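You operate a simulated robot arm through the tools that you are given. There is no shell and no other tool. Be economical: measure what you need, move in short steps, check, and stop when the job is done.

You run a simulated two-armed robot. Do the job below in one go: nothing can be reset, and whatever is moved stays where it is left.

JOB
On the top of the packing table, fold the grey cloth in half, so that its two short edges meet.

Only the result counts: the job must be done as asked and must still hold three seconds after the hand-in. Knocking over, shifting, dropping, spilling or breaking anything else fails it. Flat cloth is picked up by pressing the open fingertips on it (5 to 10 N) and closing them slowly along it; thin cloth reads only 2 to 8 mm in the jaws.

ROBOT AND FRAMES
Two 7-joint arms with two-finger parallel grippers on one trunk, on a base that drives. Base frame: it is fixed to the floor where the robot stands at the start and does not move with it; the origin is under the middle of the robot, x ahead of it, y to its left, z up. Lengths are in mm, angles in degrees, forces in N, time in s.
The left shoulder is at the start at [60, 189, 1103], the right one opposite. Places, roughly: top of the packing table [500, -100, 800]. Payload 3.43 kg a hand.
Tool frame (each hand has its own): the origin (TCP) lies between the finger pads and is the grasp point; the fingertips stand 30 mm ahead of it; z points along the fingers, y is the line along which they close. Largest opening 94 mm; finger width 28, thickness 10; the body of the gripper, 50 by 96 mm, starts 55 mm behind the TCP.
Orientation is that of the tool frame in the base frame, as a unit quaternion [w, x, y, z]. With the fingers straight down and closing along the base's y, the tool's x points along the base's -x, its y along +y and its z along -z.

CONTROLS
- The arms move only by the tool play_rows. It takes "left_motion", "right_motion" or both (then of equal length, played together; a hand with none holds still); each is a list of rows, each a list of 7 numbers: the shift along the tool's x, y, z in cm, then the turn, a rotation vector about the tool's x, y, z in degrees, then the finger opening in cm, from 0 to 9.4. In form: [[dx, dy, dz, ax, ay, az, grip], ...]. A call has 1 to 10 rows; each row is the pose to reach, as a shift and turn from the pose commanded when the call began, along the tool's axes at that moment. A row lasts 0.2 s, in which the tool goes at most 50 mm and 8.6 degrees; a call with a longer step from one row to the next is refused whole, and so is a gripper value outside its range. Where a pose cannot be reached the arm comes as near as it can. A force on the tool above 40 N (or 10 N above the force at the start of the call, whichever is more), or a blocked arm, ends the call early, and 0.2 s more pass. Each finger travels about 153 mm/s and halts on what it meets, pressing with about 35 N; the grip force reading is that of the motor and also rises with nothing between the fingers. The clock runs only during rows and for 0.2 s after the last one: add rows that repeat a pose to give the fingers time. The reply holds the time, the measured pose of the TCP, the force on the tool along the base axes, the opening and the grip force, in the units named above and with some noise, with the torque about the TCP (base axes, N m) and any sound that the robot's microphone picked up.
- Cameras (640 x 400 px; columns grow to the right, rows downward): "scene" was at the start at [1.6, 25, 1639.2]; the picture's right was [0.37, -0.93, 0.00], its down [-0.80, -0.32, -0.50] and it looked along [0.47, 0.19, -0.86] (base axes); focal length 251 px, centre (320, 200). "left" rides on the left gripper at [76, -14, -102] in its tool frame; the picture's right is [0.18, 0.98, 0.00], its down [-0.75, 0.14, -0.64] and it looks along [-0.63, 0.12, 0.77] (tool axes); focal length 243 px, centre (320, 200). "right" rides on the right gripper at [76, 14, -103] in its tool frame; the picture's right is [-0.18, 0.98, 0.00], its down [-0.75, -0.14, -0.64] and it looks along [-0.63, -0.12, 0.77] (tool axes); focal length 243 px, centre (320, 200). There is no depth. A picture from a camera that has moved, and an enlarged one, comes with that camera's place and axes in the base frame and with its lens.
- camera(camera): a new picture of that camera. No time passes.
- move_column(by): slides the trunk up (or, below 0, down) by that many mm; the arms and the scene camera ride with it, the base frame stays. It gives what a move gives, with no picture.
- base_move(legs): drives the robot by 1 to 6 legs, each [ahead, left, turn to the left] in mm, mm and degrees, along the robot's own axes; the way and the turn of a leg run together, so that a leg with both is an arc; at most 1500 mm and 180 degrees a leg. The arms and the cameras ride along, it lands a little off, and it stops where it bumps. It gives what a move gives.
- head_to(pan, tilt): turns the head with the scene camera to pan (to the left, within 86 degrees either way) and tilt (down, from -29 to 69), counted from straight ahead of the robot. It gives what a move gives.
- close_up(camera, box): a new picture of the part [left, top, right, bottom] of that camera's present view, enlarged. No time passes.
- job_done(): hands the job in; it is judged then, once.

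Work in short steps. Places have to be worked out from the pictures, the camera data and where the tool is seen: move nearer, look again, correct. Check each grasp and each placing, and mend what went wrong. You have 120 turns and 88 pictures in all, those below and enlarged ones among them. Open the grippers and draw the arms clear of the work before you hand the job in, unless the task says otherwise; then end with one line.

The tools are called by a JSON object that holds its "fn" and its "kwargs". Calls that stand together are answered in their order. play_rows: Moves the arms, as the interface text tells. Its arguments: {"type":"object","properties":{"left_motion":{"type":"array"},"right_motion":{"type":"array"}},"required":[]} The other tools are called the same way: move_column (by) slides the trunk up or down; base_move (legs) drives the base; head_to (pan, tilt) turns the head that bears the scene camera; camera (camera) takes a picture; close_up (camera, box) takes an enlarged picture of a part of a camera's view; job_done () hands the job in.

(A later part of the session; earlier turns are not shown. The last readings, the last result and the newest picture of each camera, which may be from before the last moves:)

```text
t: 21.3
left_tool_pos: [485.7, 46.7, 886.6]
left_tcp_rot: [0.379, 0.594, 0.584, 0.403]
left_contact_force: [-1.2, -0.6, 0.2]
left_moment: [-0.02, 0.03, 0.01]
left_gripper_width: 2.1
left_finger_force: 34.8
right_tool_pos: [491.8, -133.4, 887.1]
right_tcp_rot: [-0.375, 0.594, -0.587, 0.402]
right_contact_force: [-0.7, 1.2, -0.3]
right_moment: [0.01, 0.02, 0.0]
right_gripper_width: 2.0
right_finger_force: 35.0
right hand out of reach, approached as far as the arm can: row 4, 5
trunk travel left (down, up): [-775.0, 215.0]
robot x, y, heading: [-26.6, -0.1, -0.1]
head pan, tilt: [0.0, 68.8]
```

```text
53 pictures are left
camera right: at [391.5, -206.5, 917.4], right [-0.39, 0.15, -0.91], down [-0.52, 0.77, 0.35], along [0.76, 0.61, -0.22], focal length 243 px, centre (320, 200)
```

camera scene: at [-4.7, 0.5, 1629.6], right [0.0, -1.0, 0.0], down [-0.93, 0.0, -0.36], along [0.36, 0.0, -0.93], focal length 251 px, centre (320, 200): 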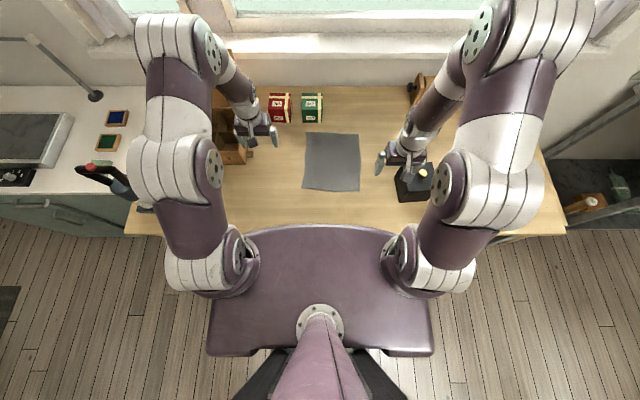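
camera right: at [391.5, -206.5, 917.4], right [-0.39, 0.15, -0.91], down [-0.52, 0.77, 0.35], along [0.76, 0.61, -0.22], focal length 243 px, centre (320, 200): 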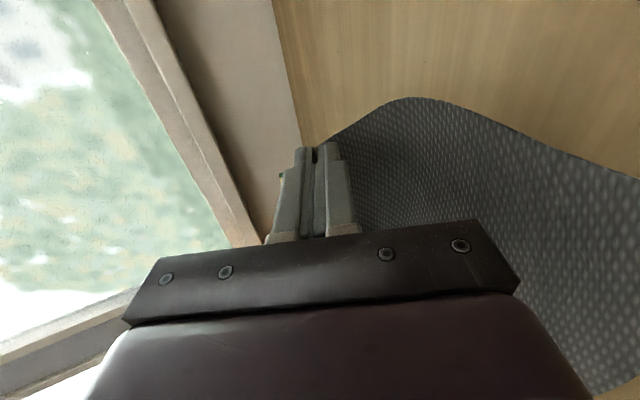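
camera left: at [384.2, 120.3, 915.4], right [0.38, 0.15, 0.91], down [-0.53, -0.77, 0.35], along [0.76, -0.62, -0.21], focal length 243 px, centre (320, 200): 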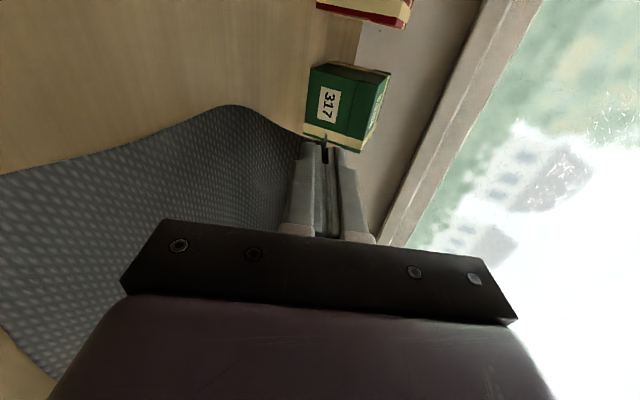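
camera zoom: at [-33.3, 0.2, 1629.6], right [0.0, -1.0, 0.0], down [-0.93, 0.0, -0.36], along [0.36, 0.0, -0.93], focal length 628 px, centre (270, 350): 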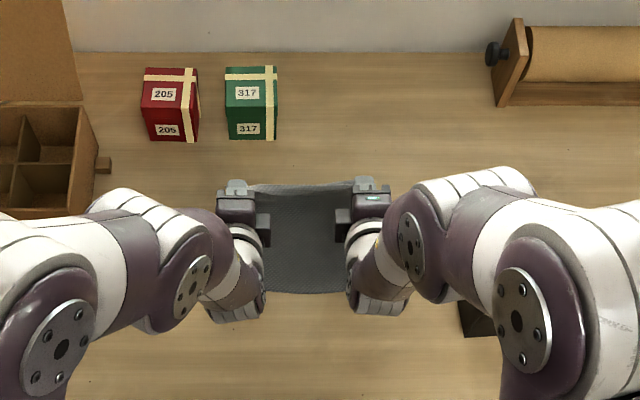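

The slack now bulges to the far side (C-loop), as wanted. I move the hands back and down along this shape.

{"fn": "play_rows", "kwargs": {"left_motion": [[0, -1.06, -1.11, 1, 0, 0, 0], [0, -2.1, -2.2, 3, 0, 0, 0], [0, -3.2, -3.35, 4, 0, 0, 0], [0, -4.2, -4.5, 6, 0, 0, 0], [0, -5.29, -5.57, 7, 0, 0, 0]], "right_motion": [[0, 1.3, -1.6, -1, 0, 0, 0], [0, 2.4, -2.8, -3, 0, 0, 0], [0, 3.5, -4.1, -4, 0, 0, 0], [0, 4.6, -5.4, -6, 0, 0, 0], [0, 5.76, -6.68, -7, 0, 0, 0]]}}

{"fn": "close_up", "kwargs": {"camera": "scene", "box": [230, 60, 450, 220]}}

{"fn": "camera", "kwargs": {"camera": "left"}}

{"fn": "camera", "kwargs": {"camera": "right"}}

```text
t: 22.5
left_tool_pos: [414.0, 47.2, 859.6]
left_tcp_rot: [0.34, 0.616, 0.609, 0.366]
left_contact_force: [0.5, -0.8, 0.1]
left_moment: [0.0, -0.02, -0.03]
left_gripper_width: 2.1
left_finger_force: 35.5
right_tool_pos: [442.9, -123.4, 869.6]
right_tcp_rot: [-0.337, 0.616, -0.61, 0.366]
right_contact_force: [0.2, 0.4, -0.4]
right_moment: [0.0, 0.03, -0.02]
right_gripper_width: 2.0
right_finger_force: 34.7
right hand out of reach, approached as far as the arm can: row 1, 2, 3, 4, 5
trunk travel left (down, up): [-775.0, 215.0]
robot x, y, heading: [-31.0, -1.5, 0.2]
head pan, tilt: [0.0, 68.8]
```

```text
2.50 times, centred on (340, 140) of scene
camera zoom: at [-34.1, 0.3, 1629.6], right [0.0, -1.0, 0.0], down [-0.93, 0.0, -0.36], along [0.36, 0.0, -0.93], focal length 628 px, centre (270, 350)
```

zoom: 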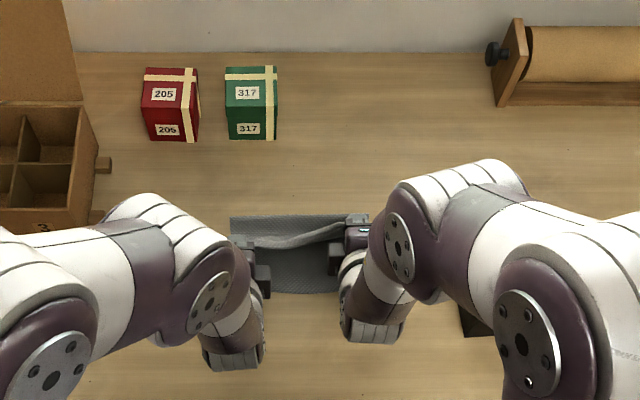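

```text
51 pictures are left
camera left: at [316.6, 120.3, 901.2], right [0.49, 0.16, 0.86], down [-0.48, -0.77, 0.42], along [0.73, -0.61, -0.3], focal length 243 px, centre (320, 200)
```

left: 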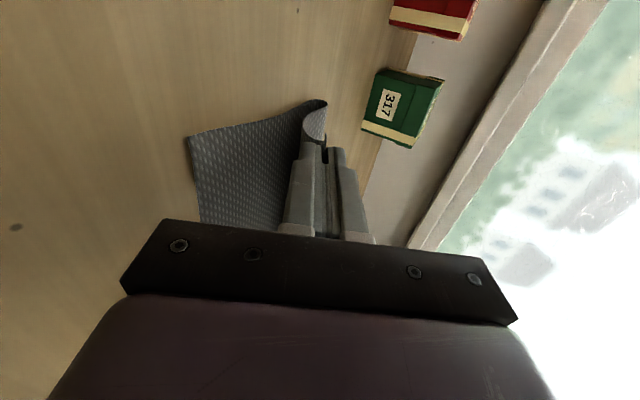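

```text
50 pictures are left
camera right: at [345.8, -196.9, 911.5], right [-0.49, 0.16, -0.86], down [-0.47, 0.78, 0.42], along [0.73, 0.61, -0.31], focal length 243 px, centre (320, 200)
```

right: 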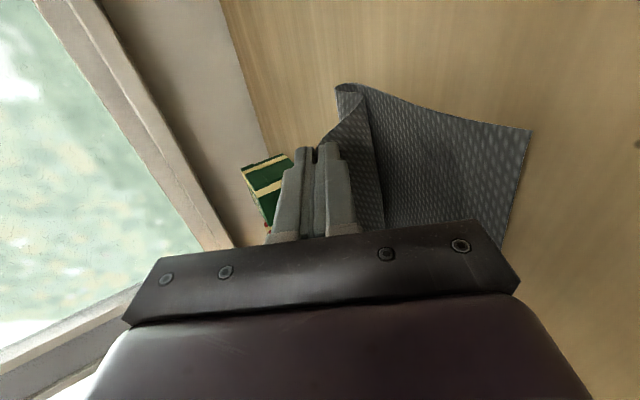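

Left side shows a clean loop on the far side; the right hand lags from reach limits at this tilt. I reduce the right tilt to 45° and bring it level with the left.

{"fn": "play_rows", "kwargs": {"right_motion": [[0.2, 0.3, -0.3, -5, 0, 0, 0], [0.5, 0.8, -0.8, -10, 0, 0, 0], [0.96, 1.6, -1.73, -15, 0, 0, 0], [0.96, 1.6, -1.73, -15, 0, 0, 0]]}}

```text
t: 23.5
left_tool_pos: [414.4, 48.2, 861.0]
left_tcp_rot: [0.34, 0.616, 0.609, 0.366]
left_contact_force: [-0.3, -0.1, 0.5]
left_moment: [0.01, -0.01, -0.02]
left_gripper_width: 2.1
left_finger_force: 34.8
right_tool_pos: [420.3, -133.8, 863.1]
right_tcp_rot: [-0.256, 0.655, -0.652, 0.284]
right_contact_force: [0.1, 0.0, -0.2]
right_moment: [-0.01, -0.01, -0.03]
right_gripper_width: 2.1
right_finger_force: 34.8
trunk travel left (down, up): [-775.0, 215.0]
robot x, y, heading: [-29.1, 1.3, -0.0]
head pan, tilt: [0.0, 68.8]
```

Both hands are level now; I continue back and down to about 20 mm above the near edge.

{"fn": "play_rows", "kwargs": {"left_motion": [[0, -0.9, -0.55, 2, 0, 0, 0], [0, -1.8, -1.1, 5, 0, 0, 0], [0, -2.7, -1.65, 7, 0, 0, 0], [0, -3.58, -2.2, 10, 0, 0, 0], [0, -3.58, -2.2, 10, 0, 0, 0]], "right_motion": [[0, 1.2, -0.46, 0, 0, 0, 0], [0, 2.4, -0.92, 0, 0, 0, 0], [0, 3.5, -1.38, 0, 0, 0, 0], [0, 4.67, -1.84, 0, 0, 0, 0], [0, 4.67, -1.84, 0, 0, 0, 0]]}}

{"fn": "close_up", "kwargs": {"camera": "scene", "box": [290, 130, 400, 200]}}

{"fn": "close_up", "kwargs": {"camera": "left", "box": [200, 60, 390, 240]}}

{"fn": "close_up", "kwargs": {"camera": "right", "box": [250, 60, 440, 240]}}

```text
t: 24.7
left_tool_pos: [376.2, 48.3, 838.8]
left_tcp_rot: [0.287, 0.644, 0.637, 0.312]
left_contact_force: [0.3, 0.0, -0.2]
left_moment: [-0.04, -0.03, -0.02]
left_gripper_width: 2.2
left_finger_force: 35.5
right_tool_pos: [373.2, -134.2, 843.1]
right_tcp_rot: [-0.257, 0.655, -0.652, 0.284]
right_contact_force: [-0.1, 0.9, 0.2]
right_moment: [0.06, -0.03, 0.01]
right_gripper_width: 2.2
right_finger_force: 35.3
trunk travel left (down, up): [-775.0, 215.0]
robot x, y, heading: [-27.7, 1.3, -0.2]
head pan, tilt: [0.0, 68.8]
```

```text
5.71 times, centred on (345, 165) of scene
camera zoom: at [-33.7, 0.3, 1629.6], right [0.0, -1.0, 0.0], down [-0.93, 0.0, -0.36], along [0.36, 0.0, -0.93], focal length 1434 px, centre (177, 400)
```

zoom: 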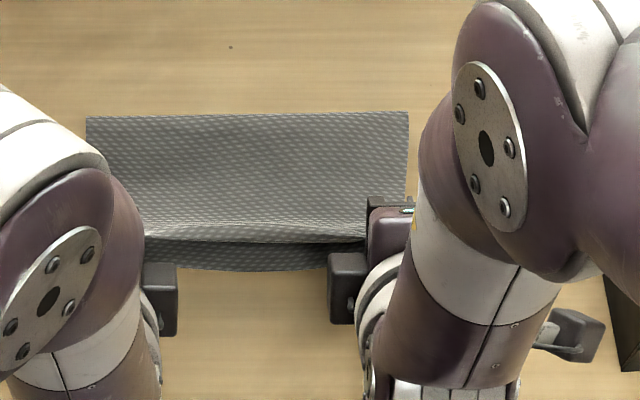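

```text
2.22 times, centred on (295, 150) of left
camera zoom: at [287.3, 120.9, 896.9], right [0.63, 0.16, 0.76], down [-0.4, -0.78, 0.49], along [0.67, -0.61, -0.42], focal length 539 px, centre (376, 311)
```

zoom: 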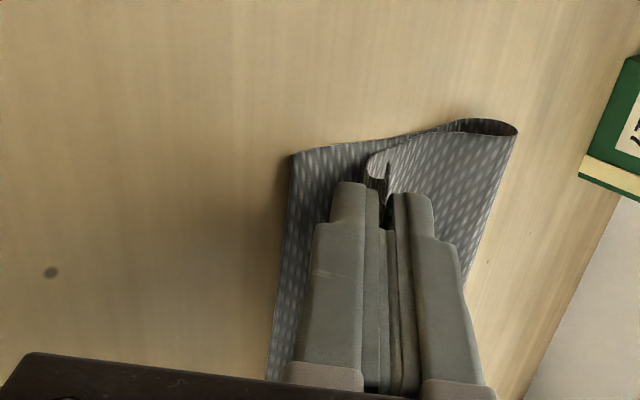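

```text
2.22 times, centred on (345, 150) of right
camera zoom: at [291.3, -207.0, 908.4], right [-0.69, 0.16, -0.7], down [-0.35, 0.78, 0.52], along [0.63, 0.61, -0.48], focal length 539 px, centre (264, 311)
```

zoom: 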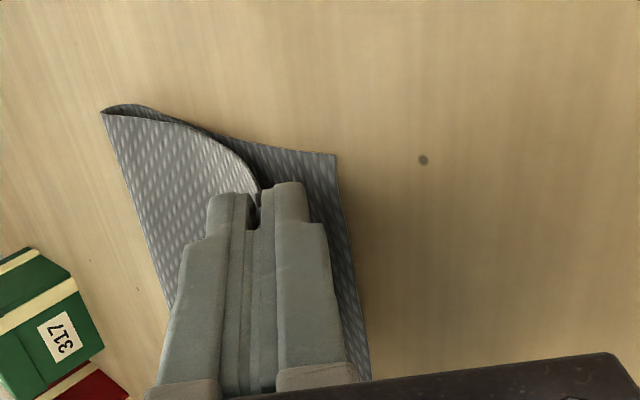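

Near edge ≈384, loop crest ≈490; by length, the edge in the jaws would land ~20 mm past the near edge, so I push the hands forward 18 mm and slightly down, moving the fold outward.

{"fn": "play_rows", "kwargs": {"left_motion": [[0, 0.28, 0.55, 0, 0, 0, 0], [0, 0.57, 1.1, 0, 0, 0, 0], [0, 0.85, 1.64, 0, 0, 0, 0], [0, 0.85, 1.64, 0, 0, 0, 0]], "right_motion": [[0, -0.28, 0.57, 0, 0, 0, 0], [0, -0.57, 1.14, 0, 0, 0, 0], [0, -0.85, 1.7, 0, 0, 0, 0], [0, -0.85, 1.7, 0, 0, 0, 0]]}}

{"fn": "close_up", "kwargs": {"camera": "scene", "box": [290, 130, 400, 200]}}

{"fn": "close_up", "kwargs": {"camera": "left", "box": [250, 90, 390, 220]}}

{"fn": "close_up", "kwargs": {"camera": "right", "box": [250, 90, 390, 220]}}

```text
t: 25.7
left_tool_pos: [393.2, 48.6, 835.7]
left_tcp_rot: [0.287, 0.643, 0.638, 0.312]
left_contact_force: [0.1, -1.6, 0.1]
left_moment: [-0.03, -0.01, -0.02]
left_gripper_width: 2.2
left_finger_force: 34.7
right_tool_pos: [392.2, -134.2, 837.9]
right_tcp_rot: [-0.256, 0.655, -0.652, 0.285]
right_contact_force: [-0.8, 0.8, 0.0]
right_moment: [0.04, -0.03, 0.02]
right_gripper_width: 1.8
right_finger_force: 34.8
trunk travel left (down, up): [-775.0, 215.0]
robot x, y, heading: [-28.1, -0.7, 0.2]
head pan, tilt: [0.0, 68.8]
```

```text
5.71 times, centred on (345, 165) of scene
camera zoom: at [-34.1, 0.3, 1629.6], right [0.0, -1.0, 0.0], down [-0.93, 0.0, -0.36], along [0.36, 0.0, -0.93], focal length 1434 px, centre (177, 400)
```

zoom: 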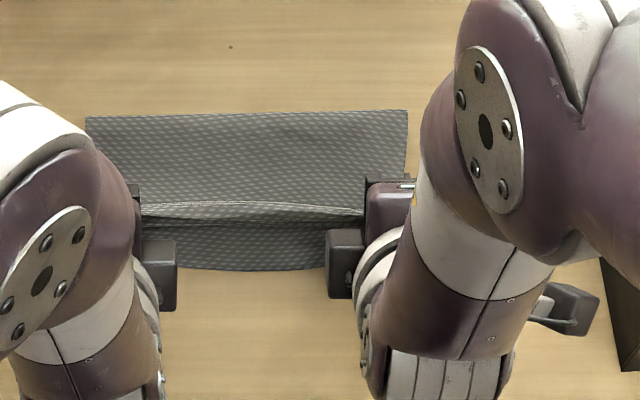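

```text
3.08 times, centred on (320, 155) of left
camera zoom: at [304.8, 121.2, 892.3], right [0.63, 0.16, 0.76], down [-0.4, -0.78, 0.49], along [0.67, -0.61, -0.42], focal length 746 px, centre (320, 338)
```

zoom: 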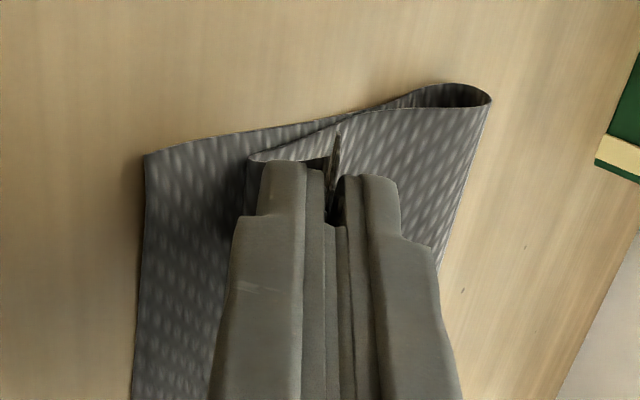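

```text
3.08 times, centred on (320, 155) of right
camera zoom: at [309.4, -207.3, 902.8], right [-0.69, 0.17, -0.7], down [-0.35, 0.78, 0.52], along [0.63, 0.61, -0.48], focal length 746 px, centre (320, 338)
```

zoom: 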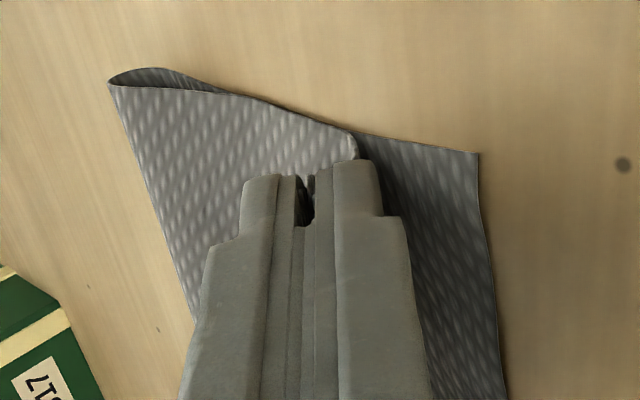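

The crest stayed at 490 and slack went under the finger. I lift a bit and go forward to let the big loop form farther out (as it was at ~500), then lower there.

{"fn": "play_rows", "kwargs": {"left_motion": [[0, 1.5, -0.93, -2, 0, 0, 0], [0, 3.0, -1.87, -4, 0, 0, 0], [0, 5.15, -0.4, -8, 0, 0, 0], [0, 6.13, 1.39, -10, 0, 0, 0], [0, 5.4, 2.0, -10, 0, 0, 0], [0, 4.75, 2.54, -10, 0, 0, 0], [0, 3.18, 2.55, -10, 0, 0, 0]], "right_motion": [[0, -1.4, -1.06, 1, 0, 0, 0], [0, -2.83, -2.12, 3, 0, 0, 0], [0, -5.09, -0.85, 5, 0, 0, 0], [0, -6.22, 0.85, 5, 0, 0, 0], [0, -5.6, 1.5, 5, 0, 0, 0], [0, -4.95, 2.12, 5, 0, 0, 0], [0, -3.39, 2.26, 5, 0, 0, 0]]}}

{"fn": "close_up", "kwargs": {"camera": "scene", "box": [290, 130, 400, 200]}}

{"fn": "close_up", "kwargs": {"camera": "left", "box": [200, 60, 390, 240]}}

{"fn": "close_up", "kwargs": {"camera": "right", "box": [250, 60, 440, 240]}}

```text
t: 27.3
left_tool_pos: [433.5, 49.3, 844.3]
left_tcp_rot: [0.342, 0.616, 0.607, 0.367]
left_contact_force: [-0.2, -1.2, 0.0]
left_moment: [0.0, 0.0, -0.01]
left_gripper_width: 2.2
left_finger_force: 34.7
right_tool_pos: [432.8, -135.5, 844.9]
right_tcp_rot: [-0.285, 0.643, -0.638, 0.313]
right_contact_force: [0.4, 0.6, 0.1]
right_moment: [0.04, 0.01, 0.03]
right_gripper_width: 1.9
right_finger_force: 35.5
trunk travel left (down, up): [-775.0, 215.0]
robot x, y, heading: [-27.1, -0.6, -0.0]
head pan, tilt: [0.0, 68.8]
```

```text
5.71 times, centred on (345, 165) of scene
camera zoom: at [-34.4, 0.1, 1629.6], right [0.0, -1.0, 0.0], down [-0.93, 0.0, -0.36], along [0.36, 0.0, -0.93], focal length 1434 px, centre (177, 400)
```

zoom: 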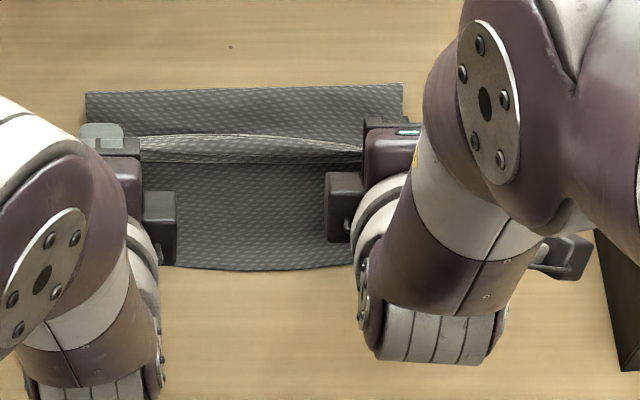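

```text
2.22 times, centred on (295, 150) of left
camera zoom: at [336.5, 121.4, 884.5], right [0.49, 0.16, 0.86], down [-0.48, -0.77, 0.41], along [0.73, -0.62, -0.3], focal length 539 px, centre (376, 311)
```

zoom: 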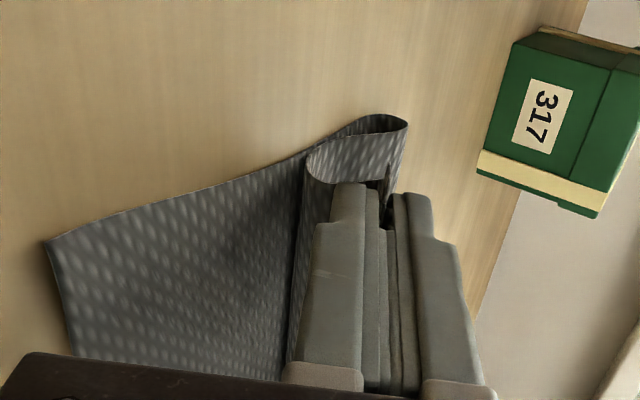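

```text
2.22 times, centred on (345, 150) of right
camera zoom: at [344.2, -207.8, 902.8], right [-0.63, 0.16, -0.76], down [-0.39, 0.78, 0.49], along [0.67, 0.61, -0.43], focal length 539 px, centre (264, 311)
```

zoom: 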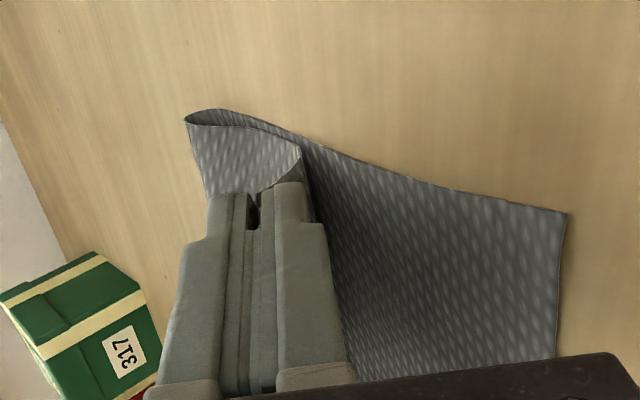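

Crest is now at ≈505, right where the fold belongs. I pull the hands back low so the top layer unrolls until nearly taut.

{"fn": "play_rows", "kwargs": {"left_motion": [[0, -0.57, -0.62, 2, 0, 0, 0], [0, -1.13, -1.24, 4, 0, 0, 0], [-0.1, -1.7, -1.86, 6, 0, 0, 0], [-0.2, -2.26, -2.48, 8, 0, 0, 0], [-0.2, -2.83, -3.1, 8, 0, 0, 0], [-0.2, -2.83, -3.1, 8, 0, 0, 0]], "right_motion": [[0, 0.72, -0.57, 0, 0, 0, 0], [0, 1.43, -1.15, 0, 0, 0, 0], [-0.1, 2.15, -1.72, 0, 0, 0, 0], [-0.2, 2.86, -2.3, 0, 0, 0, 0], [-0.2, 3.58, -2.87, 0, 0, 0, 0], [-0.2, 3.58, -2.87, 0, 0, 0, 0]]}}

{"fn": "close_up", "kwargs": {"camera": "scene", "box": [290, 130, 400, 200]}}

{"fn": "close_up", "kwargs": {"camera": "left", "box": [200, 60, 390, 240]}}

{"fn": "close_up", "kwargs": {"camera": "right", "box": [250, 60, 440, 240]}}

```text
t: 28.7
left_tool_pos: [392.7, 46.9, 833.9]
left_tcp_rot: [0.297, 0.639, 0.632, 0.323]
left_contact_force: [0.6, -0.3, -0.1]
left_moment: [-0.02, 0.01, 0.01]
left_gripper_width: 2.0
left_finger_force: 34.9
right_tool_pos: [387.2, -132.5, 836.4]
right_tcp_rot: [-0.285, 0.643, -0.639, 0.313]
right_contact_force: [0.7, -0.9, 0.5]
right_moment: [0.04, 0.02, -0.06]
right_gripper_width: 1.9
right_finger_force: 35.2
trunk travel left (down, up): [-775.0, 215.0]
robot x, y, heading: [-28.0, -4.7, -0.0]
head pan, tilt: [0.0, 68.8]
```

```text
5.71 times, centred on (345, 165) of scene
camera zoom: at [-33.6, 0.3, 1629.6], right [0.0, -1.0, 0.0], down [-0.93, 0.0, -0.36], along [0.36, 0.0, -0.93], focal length 1434 px, centre (177, 400)
```

zoom: 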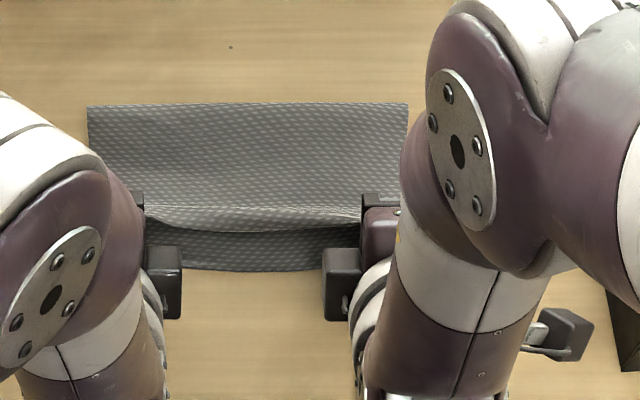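

```text
2.22 times, centred on (295, 150) of left
camera zoom: at [302.0, 118.8, 888.0], right [0.6, 0.16, 0.78], down [-0.41, -0.77, 0.48], along [0.68, -0.61, -0.4], focal length 539 px, centre (376, 311)
```

zoom: 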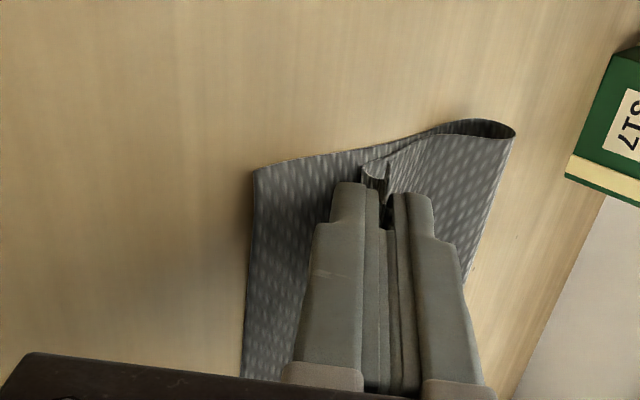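

```text
2.22 times, centred on (345, 150) of right
camera zoom: at [298.9, -205.5, 894.1], right [-0.63, 0.16, -0.76], down [-0.39, 0.78, 0.49], along [0.67, 0.61, -0.43], focal length 539 px, centre (264, 311)
```

zoom: 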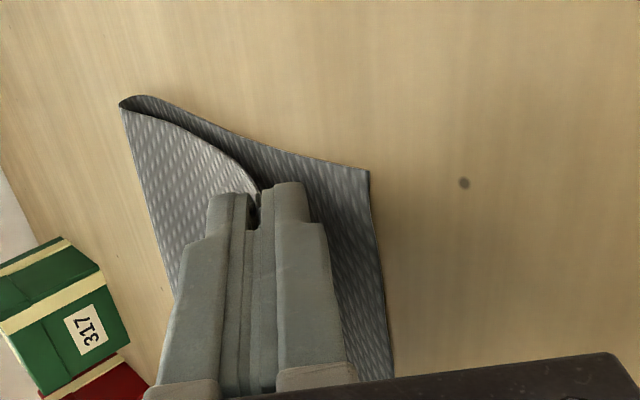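

Top layer is nearly flat with the crest at ≈496; flattened it should land within ~10 mm. I open the jaws a little (keeping the lower finger in place) and draw back along the fingers.

{"fn": "play_rows", "kwargs": {"left_motion": [[0, 0.2, 0, 0, 0, 0, 0.6], [0, 0.5, 0, 0, 0, 0, 1.2], [0, 0.8, 0, 0, 0, 0, 1.8], [0, 0.8, -0.8, 0, 0, 0, 1.8], [0, 0.8, -1.6, 0, 0, 0, 1.8], [0, 0.8, -2.6, 0, 0, 0, 1.8], [0, 0.8, -4.0, 0, 0, 0, 1.8], [0, 0.8, -6.0, 0, 0, 0, 1.8]], "right_motion": [[0, -0.2, 0, 0, 0, 0, 0.6], [0, -0.5, 0, 0, 0, 0, 1.2], [0, -0.8, 0, 0, 0, 0, 1.8], [0, -0.8, -0.8, 0, 0, 0, 1.8], [0, -0.8, -1.6, 0, 0, 0, 1.8], [0, -0.8, -2.6, 0, 0, 0, 1.8], [0, -0.8, -4.0, 0, 0, 0, 1.8], [0, -0.8, -6.0, 0, 0, 0, 1.8]]}}

{"fn": "close_up", "kwargs": {"camera": "scene", "box": [290, 130, 400, 200]}}

{"fn": "close_up", "kwargs": {"camera": "left", "box": [200, 60, 390, 240]}}

{"fn": "close_up", "kwargs": {"camera": "right", "box": [250, 60, 440, 240]}}

```text
t: 30.5
left_tool_pos: [350.2, 44.0, 878.0]
left_tcp_rot: [0.299, 0.639, 0.631, 0.323]
left_contact_force: [-0.6, -0.3, 0.0]
left_moment: [-0.01, 0.01, 0.0]
left_gripper_width: 17.7
left_finger_force: 0.0
right_tool_pos: [349.6, -128.0, 884.3]
right_tcp_rot: [-0.282, 0.643, -0.64, 0.312]
right_contact_force: [-0.3, 0.0, -0.2]
right_moment: [0.02, -0.01, 0.0]
right_gripper_width: 17.8
right_finger_force: 0.0
right hand out of reach, approached as far as the arm can: row 8
trunk travel left (down, up): [-775.0, 215.0]
robot x, y, heading: [-30.2, -0.1, 0.1]
head pan, tilt: [0.0, 68.8]
```

```text
5.71 times, centred on (345, 165) of scene
camera zoom: at [-35.6, 0.5, 1629.5], right [0.0, -1.0, 0.0], down [-0.93, 0.0, -0.36], along [0.36, 0.0, -0.93], focal length 1434 px, centre (177, 400)
```

zoom: 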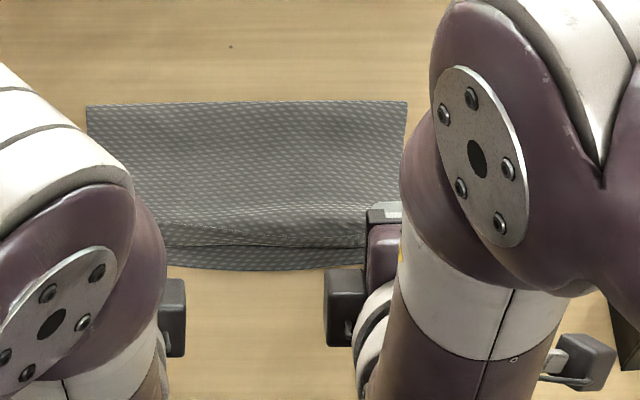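

```text
2.22 times, centred on (295, 150) of left
camera zoom: at [258.8, 116.8, 931.6], right [0.6, 0.16, 0.78], down [-0.41, -0.77, 0.48], along [0.68, -0.61, -0.4], focal length 539 px, centre (376, 311)
```

zoom: 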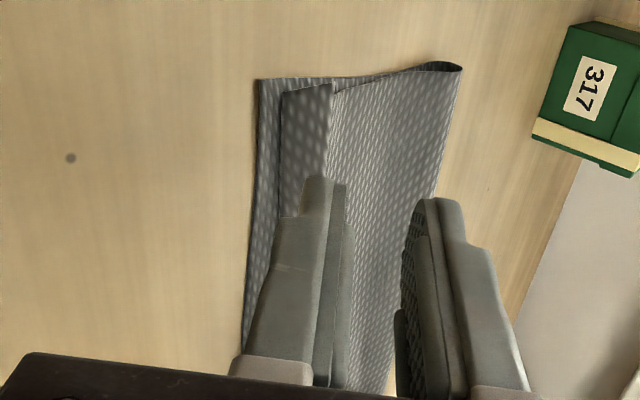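

```text
2.22 times, centred on (345, 150) of right
camera zoom: at [261.2, -200.4, 942.1], right [-0.63, 0.16, -0.76], down [-0.39, 0.78, 0.49], along [0.67, 0.61, -0.43], focal length 539 px, centre (264, 311)
```

zoom: 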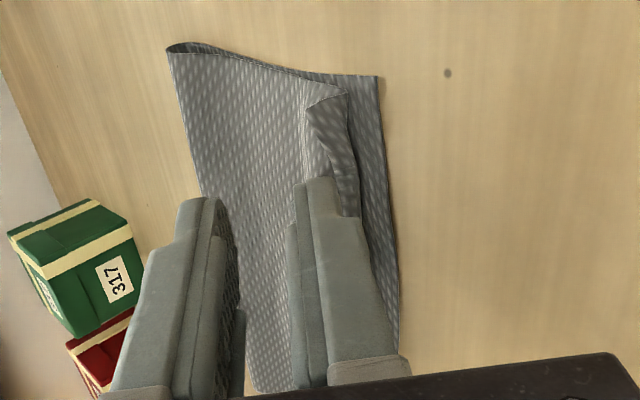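

Released; it looks like a strip of the top edge is folded back on itself. I move the hands up and aside for a clear look.

{"fn": "play_rows", "kwargs": {"left_motion": [[1, 1, -1, 6, 0, 0, 2], [3, 3, -2, 12, 0, 0, 2], [5, 4.5, -2.5, 18, 0, 0, 2], [7, 5.5, -2.5, 24, 0, 0, 2], [9, 6.5, -2, 30, 0, 0, 2], [11, 7.5, -1.5, 36, 0, 0, 2], [13, 8.0, -1, 42, 0, 0, 2], [14, 8.0, -1, 48, 0, 0, 2]], "right_motion": [[0, -1.5, -1, -6, 0, 0, 2], [0, -3.0, -2, -12, 0, 0, 2], [1, -4.5, -3, -18, 0, 0, 2], [3, -6, -4, -24, 0, 0, 2], [5, -7.5, -5, -30, 0, 0, 2], [7, -9, -5, -36, 0, 0, 2], [8, -10, -5, -42, 0, 0, 2], [9, -10, -5, -46, 0, 0, 2]]}}

{"fn": "camera", "kwargs": {"camera": "scene"}}

{"fn": "close_up", "kwargs": {"camera": "scene", "box": [290, 130, 400, 200]}}

```text
t: 32.3
left_tool_pos: [375.8, 177.5, 938.6]
left_tcp_rot: [0.028, 0.703, 0.708, 0.058]
left_contact_force: [0.3, -0.4, 0.0]
left_moment: [0.0, 0.0, 0.02]
left_gripper_width: 20.0
left_finger_force: 0.1
left hand out of reach, approached as far as the arm can: row 7, 8
right_tool_pos: [378.0, -216.9, 994.6]
right_tcp_rot: [0.029, -0.696, 0.709, -0.107]
right_contact_force: [0.3, -0.1, -0.3]
right_moment: [-0.01, -0.01, -0.01]
right_gripper_width: 20.0
right_finger_force: 0.0
right hand out of reach, approached as far as the arm can: row 6, 7, 8
trunk travel left (down, up): [-775.0, 215.0]
robot x, y, heading: [-30.2, -2.3, 0.1]
head pan, tilt: [0.0, 68.8]
```

```text
34 pictures are left
camera scene: at [-33.0, 0.3, 1629.6], right [0.0, -1.0, 0.0], down [-0.93, 0.0, -0.36], along [0.36, 0.0, -0.93], focal length 251 px, centre (320, 200)
```

scene: 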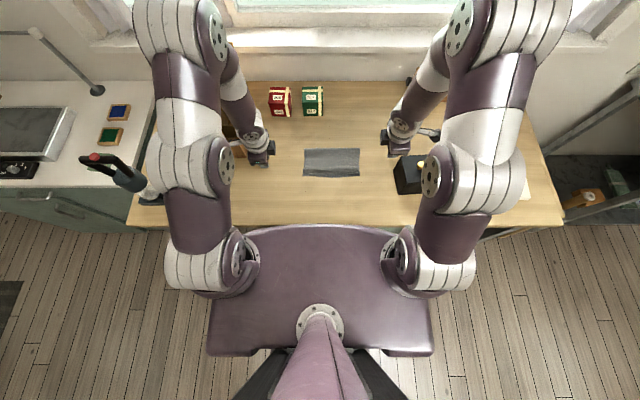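

```text
5.71 times, centred on (345, 165) of scene
camera zoom: at [-33.0, 0.3, 1629.6], right [0.0, -1.0, 0.0], down [-0.93, 0.0, -0.36], along [0.36, 0.0, -0.93], focal length 1434 px, centre (177, 400)
```

zoom: 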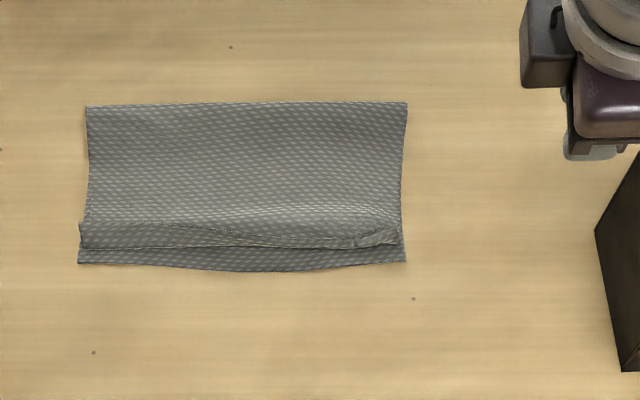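

The flap that was in the jaws (10–18 mm) is folded back on top along x≈395; if it is turned over toward the robot, its edge falls almost exactly on the near edge (≈385). I bring the left hand, closed, beyond the flap to sweep it over.

{"fn": "play_rows", "kwargs": {"left_motion": [[-2.5, 1.08, 0.5, 2, -0.8, 0, 1], [-5.0, 2.16, 2, 4, -1.6, 0, 0], [-7.5, 3.3, 4, 6, -2.5, 0, 0], [-10, 4.4, 6, 7, -2.5, 0, 0], [-12.5, 5.42, 8.5, 7, -2.5, 0, 0], [-12.5, 5.42, 8.5, 7, -2.5, 0, 0]]}}

{"fn": "close_up", "kwargs": {"camera": "left", "box": [160, 60, 400, 240]}}

```text
t: 33.7
left_tool_pos: [440.8, 57.8, 857.2]
left_tcp_rot: [0.001, 0.705, 0.709, 0.001]
left_contact_force: [-0.4, 0.5, 0.2]
left_moment: [-0.01, 0.01, 0.02]
left_gripper_width: 0.0
left_finger_force: 33.1
right_tool_pos: [377.6, -215.6, 994.5]
right_tcp_rot: [0.029, -0.696, 0.709, -0.107]
right_contact_force: [-0.2, -0.1, -0.1]
right_moment: [0.02, -0.01, -0.02]
right_gripper_width: 19.8
right_finger_force: 0.0
trunk travel left (down, up): [-775.0, 215.0]
robot x, y, heading: [-29.4, 2.8, 0.1]
head pan, tilt: [0.0, 68.8]
```

```text
2.22 times, centred on (280, 150) of left
camera zoom: at [425.9, 132.7, 958.6], right [0.98, 0.19, 0.0], down [0.14, -0.75, 0.64], along [0.12, -0.63, -0.77], focal length 539 px, centre (409, 311)
```

zoom: 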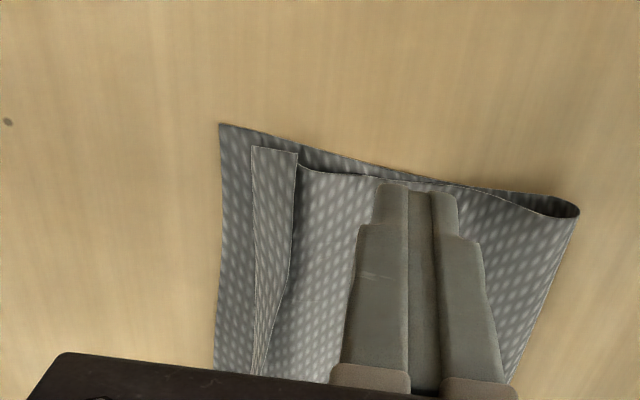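

The flap stands up slightly with its free edge at x≈406, folded at x≈394. I lower the closed tips just above the top layer behind it and sweep toward the robot.

{"fn": "play_rows", "kwargs": {"left_motion": [[0, -0.8, 1.0, 0, 0, 0, 0], [0, -1.4, 2.0, 0, 0, 0, 0], [0, -2.2, 2.1, 0, 0, 0, 0], [0, -3.0, 2.1, 0, 0, 0, 0], [0, -3.8, 2.1, 0, 0, 0, 0], [0, -4.6, 2.1, 0, 0, 0, 0], [0, -5.4, 2.1, 0, 0, 0, 0], [0, -6.2, 2.1, 0, 0, 0, 0]]}}

{"fn": "close_up", "kwargs": {"camera": "left", "box": [200, 60, 440, 240]}}

```text
t: 35.5
left_tool_pos: [378.9, 57.3, 834.9]
left_tcp_rot: [0.002, 0.705, 0.71, 0.001]
left_contact_force: [-0.2, 0.2, 0.9]
left_moment: [0.01, -0.03, -0.01]
left_gripper_width: 0.1
left_finger_force: 32.5
right_tool_pos: [378.5, -216.4, 995.8]
right_tcp_rot: [0.029, -0.697, 0.709, -0.107]
right_contact_force: [0.8, -0.4, 0.1]
right_moment: [0.02, 0.01, -0.01]
right_gripper_width: 20.1
right_finger_force: 0.1
trunk travel left (down, up): [-775.0, 215.0]
robot x, y, heading: [-31.9, -1.8, -0.1]
head pan, tilt: [0.0, 68.8]
```

```text
2.22 times, centred on (320, 150) of left
camera zoom: at [362.9, 131.3, 937.2], right [0.98, 0.19, 0.0], down [0.14, -0.75, 0.64], along [0.13, -0.63, -0.77], focal length 539 px, centre (320, 311)
```

zoom: 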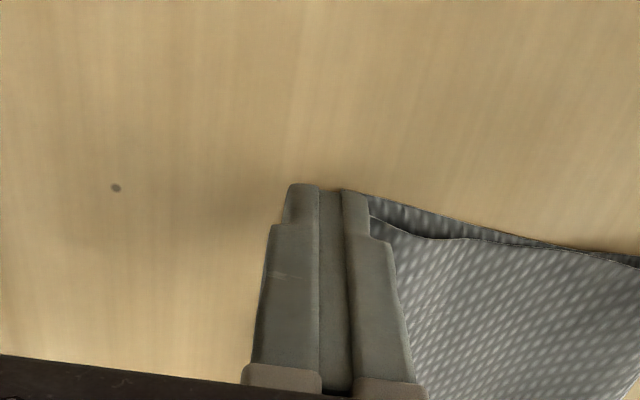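

The flap no longer lies on top; I lift straight up and look with the same camera.

{"fn": "play_rows", "kwargs": {"left_motion": [[0, -0.3, -1.0, 0, 0, 0, 0], [0, -0.3, -2.5, 0, 0, 0, 0], [0, 1.0, -5, 0, 0, 0, 0], [0, 1.0, -5, 0, 0, 0, 0]]}}

{"fn": "close_up", "kwargs": {"camera": "left", "box": [200, 60, 440, 240]}}

{"fn": "close_up", "kwargs": {"camera": "scene", "box": [290, 130, 400, 200]}}

```text
t: 36.5
left_tool_pos: [388.9, 56.8, 886.1]
left_tcp_rot: [0.001, 0.705, 0.709, 0.001]
left_contact_force: [0.7, 0.2, -0.9]
left_moment: [0.0, 0.01, -0.02]
left_gripper_width: 0.0
left_finger_force: 33.3
right_tool_pos: [378.9, -217.0, 994.6]
right_tcp_rot: [0.029, -0.696, 0.709, -0.107]
right_contact_force: [-0.3, 1.0, 0.1]
right_moment: [0.01, 0.0, -0.03]
right_gripper_width: 20.0
right_finger_force: 0.0
trunk travel left (down, up): [-775.0, 215.0]
robot x, y, heading: [-27.2, -1.6, 0.0]
head pan, tilt: [0.0, 68.8]
```

```text
2.22 times, centred on (320, 150) of left
camera zoom: at [373.5, 131.4, 987.8], right [0.98, 0.19, 0.0], down [0.14, -0.75, 0.64], along [0.12, -0.63, -0.77], focal length 539 px, centre (320, 311)
```

zoom: 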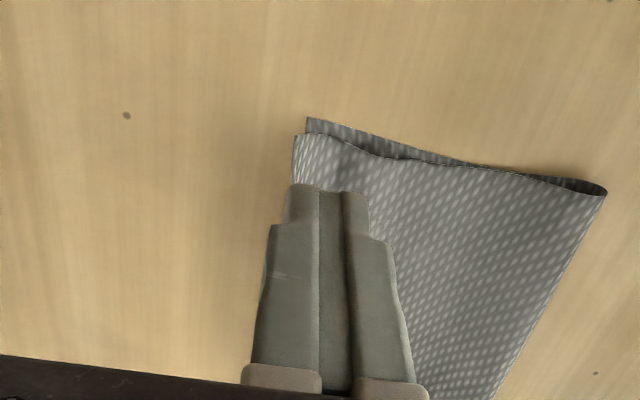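

```text
5.71 times, centred on (345, 165) of scene
camera zoom: at [-33.8, 0.1, 1629.6], right [0.0, -1.0, 0.0], down [-0.93, 0.0, -0.36], along [0.36, 0.0, -0.93], focal length 1434 px, centre (177, 400)
```

zoom: 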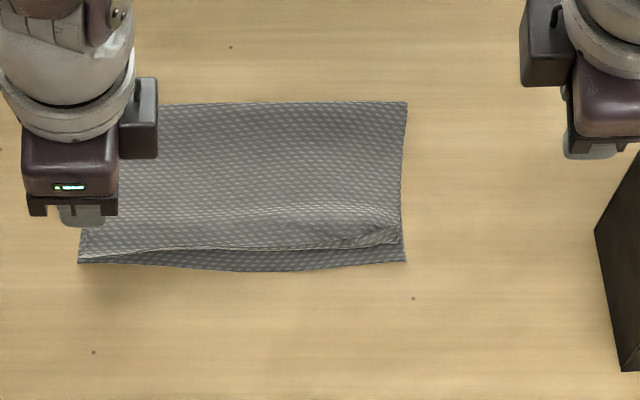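

Left corner is now turned over neatly (top edge x≈379 vs. bottom 382). I do the same at the right corner with the right hand.

{"fn": "play_rows", "kwargs": {"right_motion": [[-2.0, -0.53, 1.0, -2, -1.3, 0, 1], [-4.1, -1.05, 3.5, -4, -2.6, 0, 0], [-6.2, -1.6, 6.5, -6.5, -3.8, 0, 0], [-8.3, -2.1, 9.8, -9, -5.1, 0, 0], [-10.27, -2.63, 13.15, -11, -6.4, 0, 0], [-10.27, -2.63, 13.15, -11, -6.4, 0, 0]]}}

{"fn": "close_up", "kwargs": {"camera": "right", "box": [240, 60, 480, 240]}}

```text
t: 37.9
left_tool_pos: [387.0, 55.1, 886.1]
left_tcp_rot: [0.001, 0.705, 0.709, 0.002]
left_contact_force: [0.2, 0.1, -0.3]
left_moment: [0.03, -0.01, 0.02]
left_gripper_width: 0.0
left_finger_force: 33.0
right_tool_pos: [434.7, -130.4, 861.1]
right_tcp_rot: [0.001, -0.701, 0.713, 0.001]
right_contact_force: [-0.3, 0.0, -0.4]
right_moment: [0.04, 0.01, 0.05]
right_gripper_width: 0.1
right_finger_force: 32.9
trunk travel left (down, up): [-775.0, 215.0]
robot x, y, heading: [-29.9, -1.3, -0.3]
head pan, tilt: [0.0, 68.8]
```

```text
2.22 times, centred on (360, 150) of right
camera zoom: at [417.5, -205.1, 962.7], right [-0.98, 0.2, 0.0], down [0.15, 0.75, 0.65], along [0.13, 0.63, -0.76], focal length 539 px, centre (231, 311)
```

zoom: 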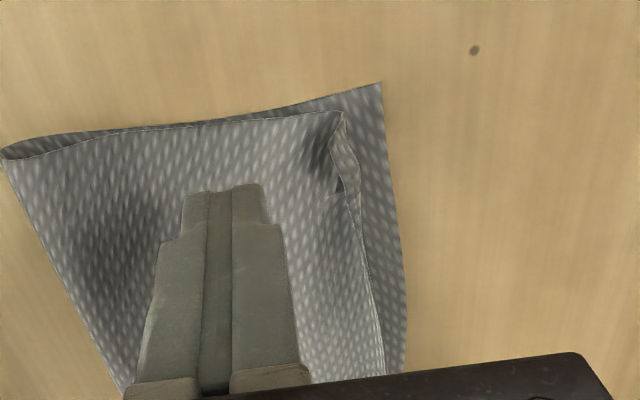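

The right corner shows a small curled flap at x≈396–401, y≈-115…-144; I sweep it over the same way.

{"fn": "play_rows", "kwargs": {"right_motion": [[0, 0.5, 1.2, 0, 0, 0, 0], [0, 1.0, 2.4, 0, 0, 0, 0], [0, 1.8, 2.6, 0, 0, 0, 0], [0, 2.6, 2.6, 0, 0, 0, 0], [0, 3.4, 2.6, 0, 0, 0, 0], [0, 4.2, 2.6, 0, 0, 0, 0], [0, 5.0, 2.6, 0, 0, 0, 0], [0, 6.0, 2.6, 0, 0, 0, 0], [0, 6.3, 1.0, 0, 0, 0, 0], [0, 5.0, -1.5, 0, 0, 0, 0]]}}

{"fn": "close_up", "kwargs": {"camera": "right", "box": [200, 60, 440, 240]}}

{"fn": "close_up", "kwargs": {"camera": "scene", "box": [290, 130, 400, 200]}}

```text
t: 40.1
left_tool_pos: [389.6, 56.4, 885.3]
left_tcp_rot: [0.002, 0.706, 0.709, 0.001]
left_contact_force: [0.2, -0.5, 1.6]
left_moment: [0.02, 0.0, 0.0]
left_gripper_width: 0.3
left_finger_force: 32.6
right_tool_pos: [381.5, -127.4, 875.5]
right_tcp_rot: [0.001, -0.701, 0.713, 0.001]
right_contact_force: [0.6, 0.0, 0.7]
right_moment: [0.0, -0.02, -0.03]
right_gripper_width: 0.0
right_finger_force: 33.3
trunk travel left (down, up): [-775.0, 215.0]
robot x, y, heading: [-24.7, -0.8, -0.0]
head pan, tilt: [0.0, 68.8]
```

```text
2.22 times, centred on (320, 150) of right
camera zoom: at [367.1, -203.6, 977.9], right [-0.98, 0.2, 0.0], down [0.15, 0.75, 0.64], along [0.13, 0.63, -0.76], focal length 539 px, centre (320, 311)
```

zoom: 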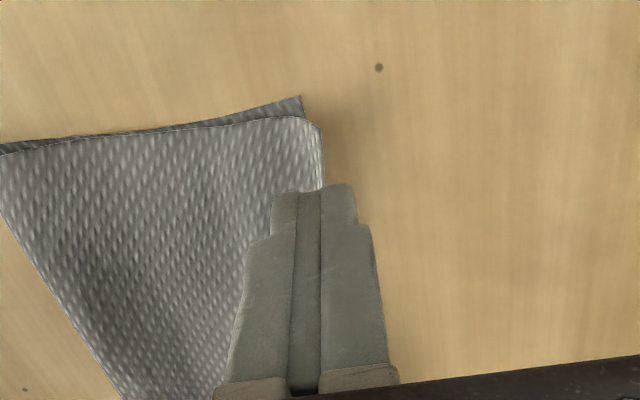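

```text
5.71 times, centred on (345, 165) of scene
camera zoom: at [-34.1, 0.3, 1629.5], right [0.0, -1.0, 0.0], down [-0.93, 0.0, -0.36], along [0.36, 0.0, -0.93], focal length 1434 px, centre (177, 400)
```

zoom: 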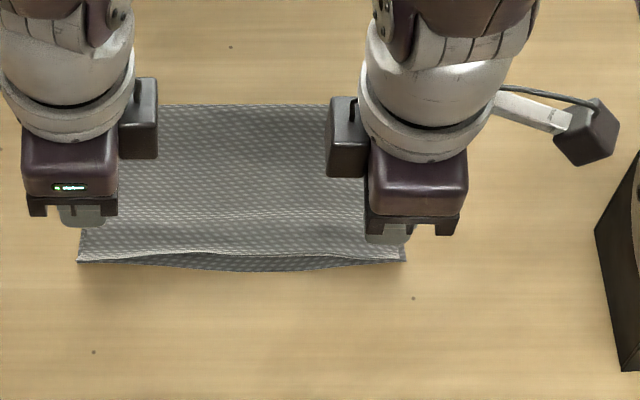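

Both corners are flat with the edges meeting within a few mm. I press the loop at the fold gently flat with both closed hands at x≈483, at two places each.

{"fn": "play_rows", "kwargs": {"left_motion": [[0, 3.2, -0.5, 0, 0, 0, 0], [0, 6.4, -0.5, 0, 0, 0, 0], [0, 9.5, 0, 0, 0, 0, 0], [0, 9.5, 2.5, 0, 0, 0, 0], [0, 9.5, 4.2, 0, 0, 0, 0], [0, 9.5, 5.1, 0, 0, 0, 0], [0, 9.5, 5.1, 0, 0, 0, 0], [0, 9.5, 2.5, 0, 0, 0, 0], [0, 9.5, 0, 0, 0, 0, 0]], "right_motion": [[0, -3.2, -1, 0, 0, 0, 0], [0, -6.4, -1, 0, 0, 0, 0], [0, -10, -0.5, 0, 0, 0, 0], [0, -10, 1.5, 0, 0, 0, 0], [0, -10, 3.2, 0, 0, 0, 0], [0, -10, 4.1, 0, 0, 0, 0], [0, -10, 4.1, 0, 0, 0, 0], [0, -10, 2, 0, 0, 0, 0], [0, -10, -1, 0, 0, 0, 0]]}}

{"fn": "play_rows", "kwargs": {"left_motion": [[-3, 0, 0, 0, 0, 0, 0], [-3, 0, 2.5, 0, 0, 0, 0], [-3, 0, 4.2, 0, 0, 0, 0], [-3, 0, 5.1, 0, 0, 0, 0], [-3, 0, 5.1, 0, 0, 0, 0], [-3, 0, 2.5, 0, 0, 0, 0], [-3, 0, 0, 0, 0, 0, 0], [0, 0, -3, 0, 0, 0, 0], [4, 0, -5, 0, 0, 0, 0], [8, 0, -6, 0, 0, 0, 1]], "right_motion": [[-3, 0, 0, 0, 0, 0, 0], [-3, 0, 2.5, 0, 0, 0, 0], [-3, 0, 4.2, 0, 0, 0, 0], [-3, 0, 5.1, 0, 0, 0, 0], [-3, 0, 5.1, 0, 0, 0, 0], [-3, 0, 2.5, 0, 0, 0, 0], [-3, 0, 0, 0, 0, 0, 0], [0, 0, -3, 0, 0, 0, 0], [4, 0, -5, 0, 0, 0, 0], [8, 0, -6, 0, 0, 0, 1]]}}

{"fn": "close_up", "kwargs": {"camera": "scene", "box": [290, 130, 400, 200]}}

{"fn": "camera", "kwargs": {"camera": "left"}}

{"fn": "camera", "kwargs": {"camera": "right"}}

```text
t: 42.1
left_tool_pos: [481.7, 56.7, 886.9]
left_tcp_rot: [0.001, 0.705, 0.709, 0.002]
left_contact_force: [-0.7, 0.2, -0.2]
left_moment: [-0.01, -0.04, 0.0]
left_gripper_width: 0.2
left_finger_force: 32.8
right_tool_pos: [481.9, -128.2, 885.8]
right_tcp_rot: [0.002, -0.701, 0.713, 0.001]
right_contact_force: [0.5, 0.5, 0.1]
right_moment: [-0.01, 0.01, -0.01]
right_gripper_width: 0.0
right_finger_force: 33.6
trunk travel left (down, up): [-775.0, 215.0]
robot x, y, heading: [-27.3, -2.1, -0.3]
head pan, tilt: [0.0, 68.8]
```

```text
t: 44.3
left_tool_pos: [484.3, 138.3, 946.7]
left_tcp_rot: [0.001, 0.706, 0.709, 0.001]
left_contact_force: [0.7, 0.3, -0.9]
left_moment: [0.01, -0.01, 0.0]
left_gripper_width: 9.9
left_finger_force: 0.0
right_tool_pos: [482.2, -210.5, 944.2]
right_tcp_rot: [0.003, -0.701, 0.713, 0.0]
right_contact_force: [0.3, 0.6, -0.1]
right_moment: [0.01, -0.01, 0.02]
right_gripper_width: 9.9
right_finger_force: 0.0
trunk travel left (down, up): [-775.0, 215.0]
robot x, y, heading: [-24.0, 5.0, -0.0]
head pan, tilt: [0.0, 68.8]
```

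```text
5.71 times, centred on (345, 165) of scene
camera zoom: at [-33.9, 0.3, 1629.5], right [0.0, -1.0, 0.0], down [-0.93, 0.0, -0.36], along [0.36, 0.0, -0.93], focal length 1434 px, centre (177, 400)
```

zoom: 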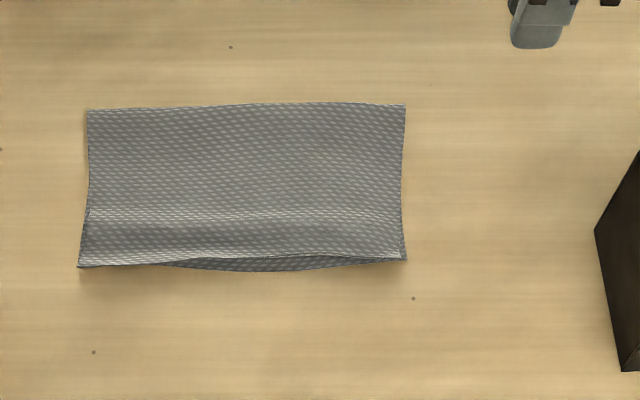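

```text
24 pictures are left
camera left: at [467.9, 212.7, 1048.6], right [0.98, 0.19, 0.0], down [0.14, -0.75, 0.64], along [0.12, -0.63, -0.77], focal length 243 px, centre (320, 200)
```

left: 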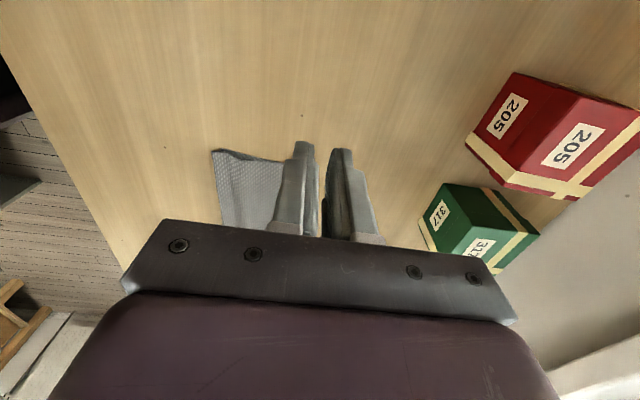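

```text
23 pictures are left
camera right: at [466.6, -285.5, 1047.4], right [-0.98, 0.2, 0.0], down [0.15, 0.75, 0.64], along [0.13, 0.63, -0.76], focal length 243 px, centre (320, 200)
```

right: 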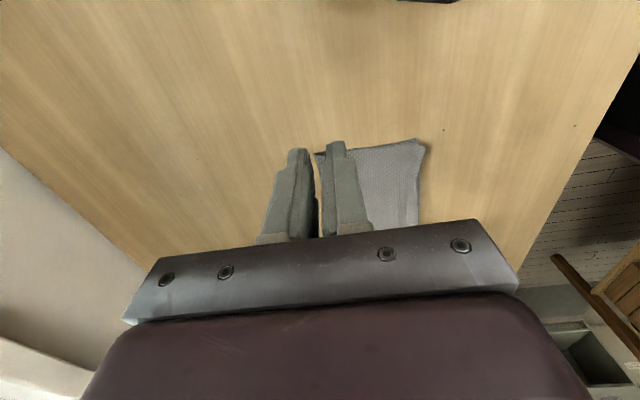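

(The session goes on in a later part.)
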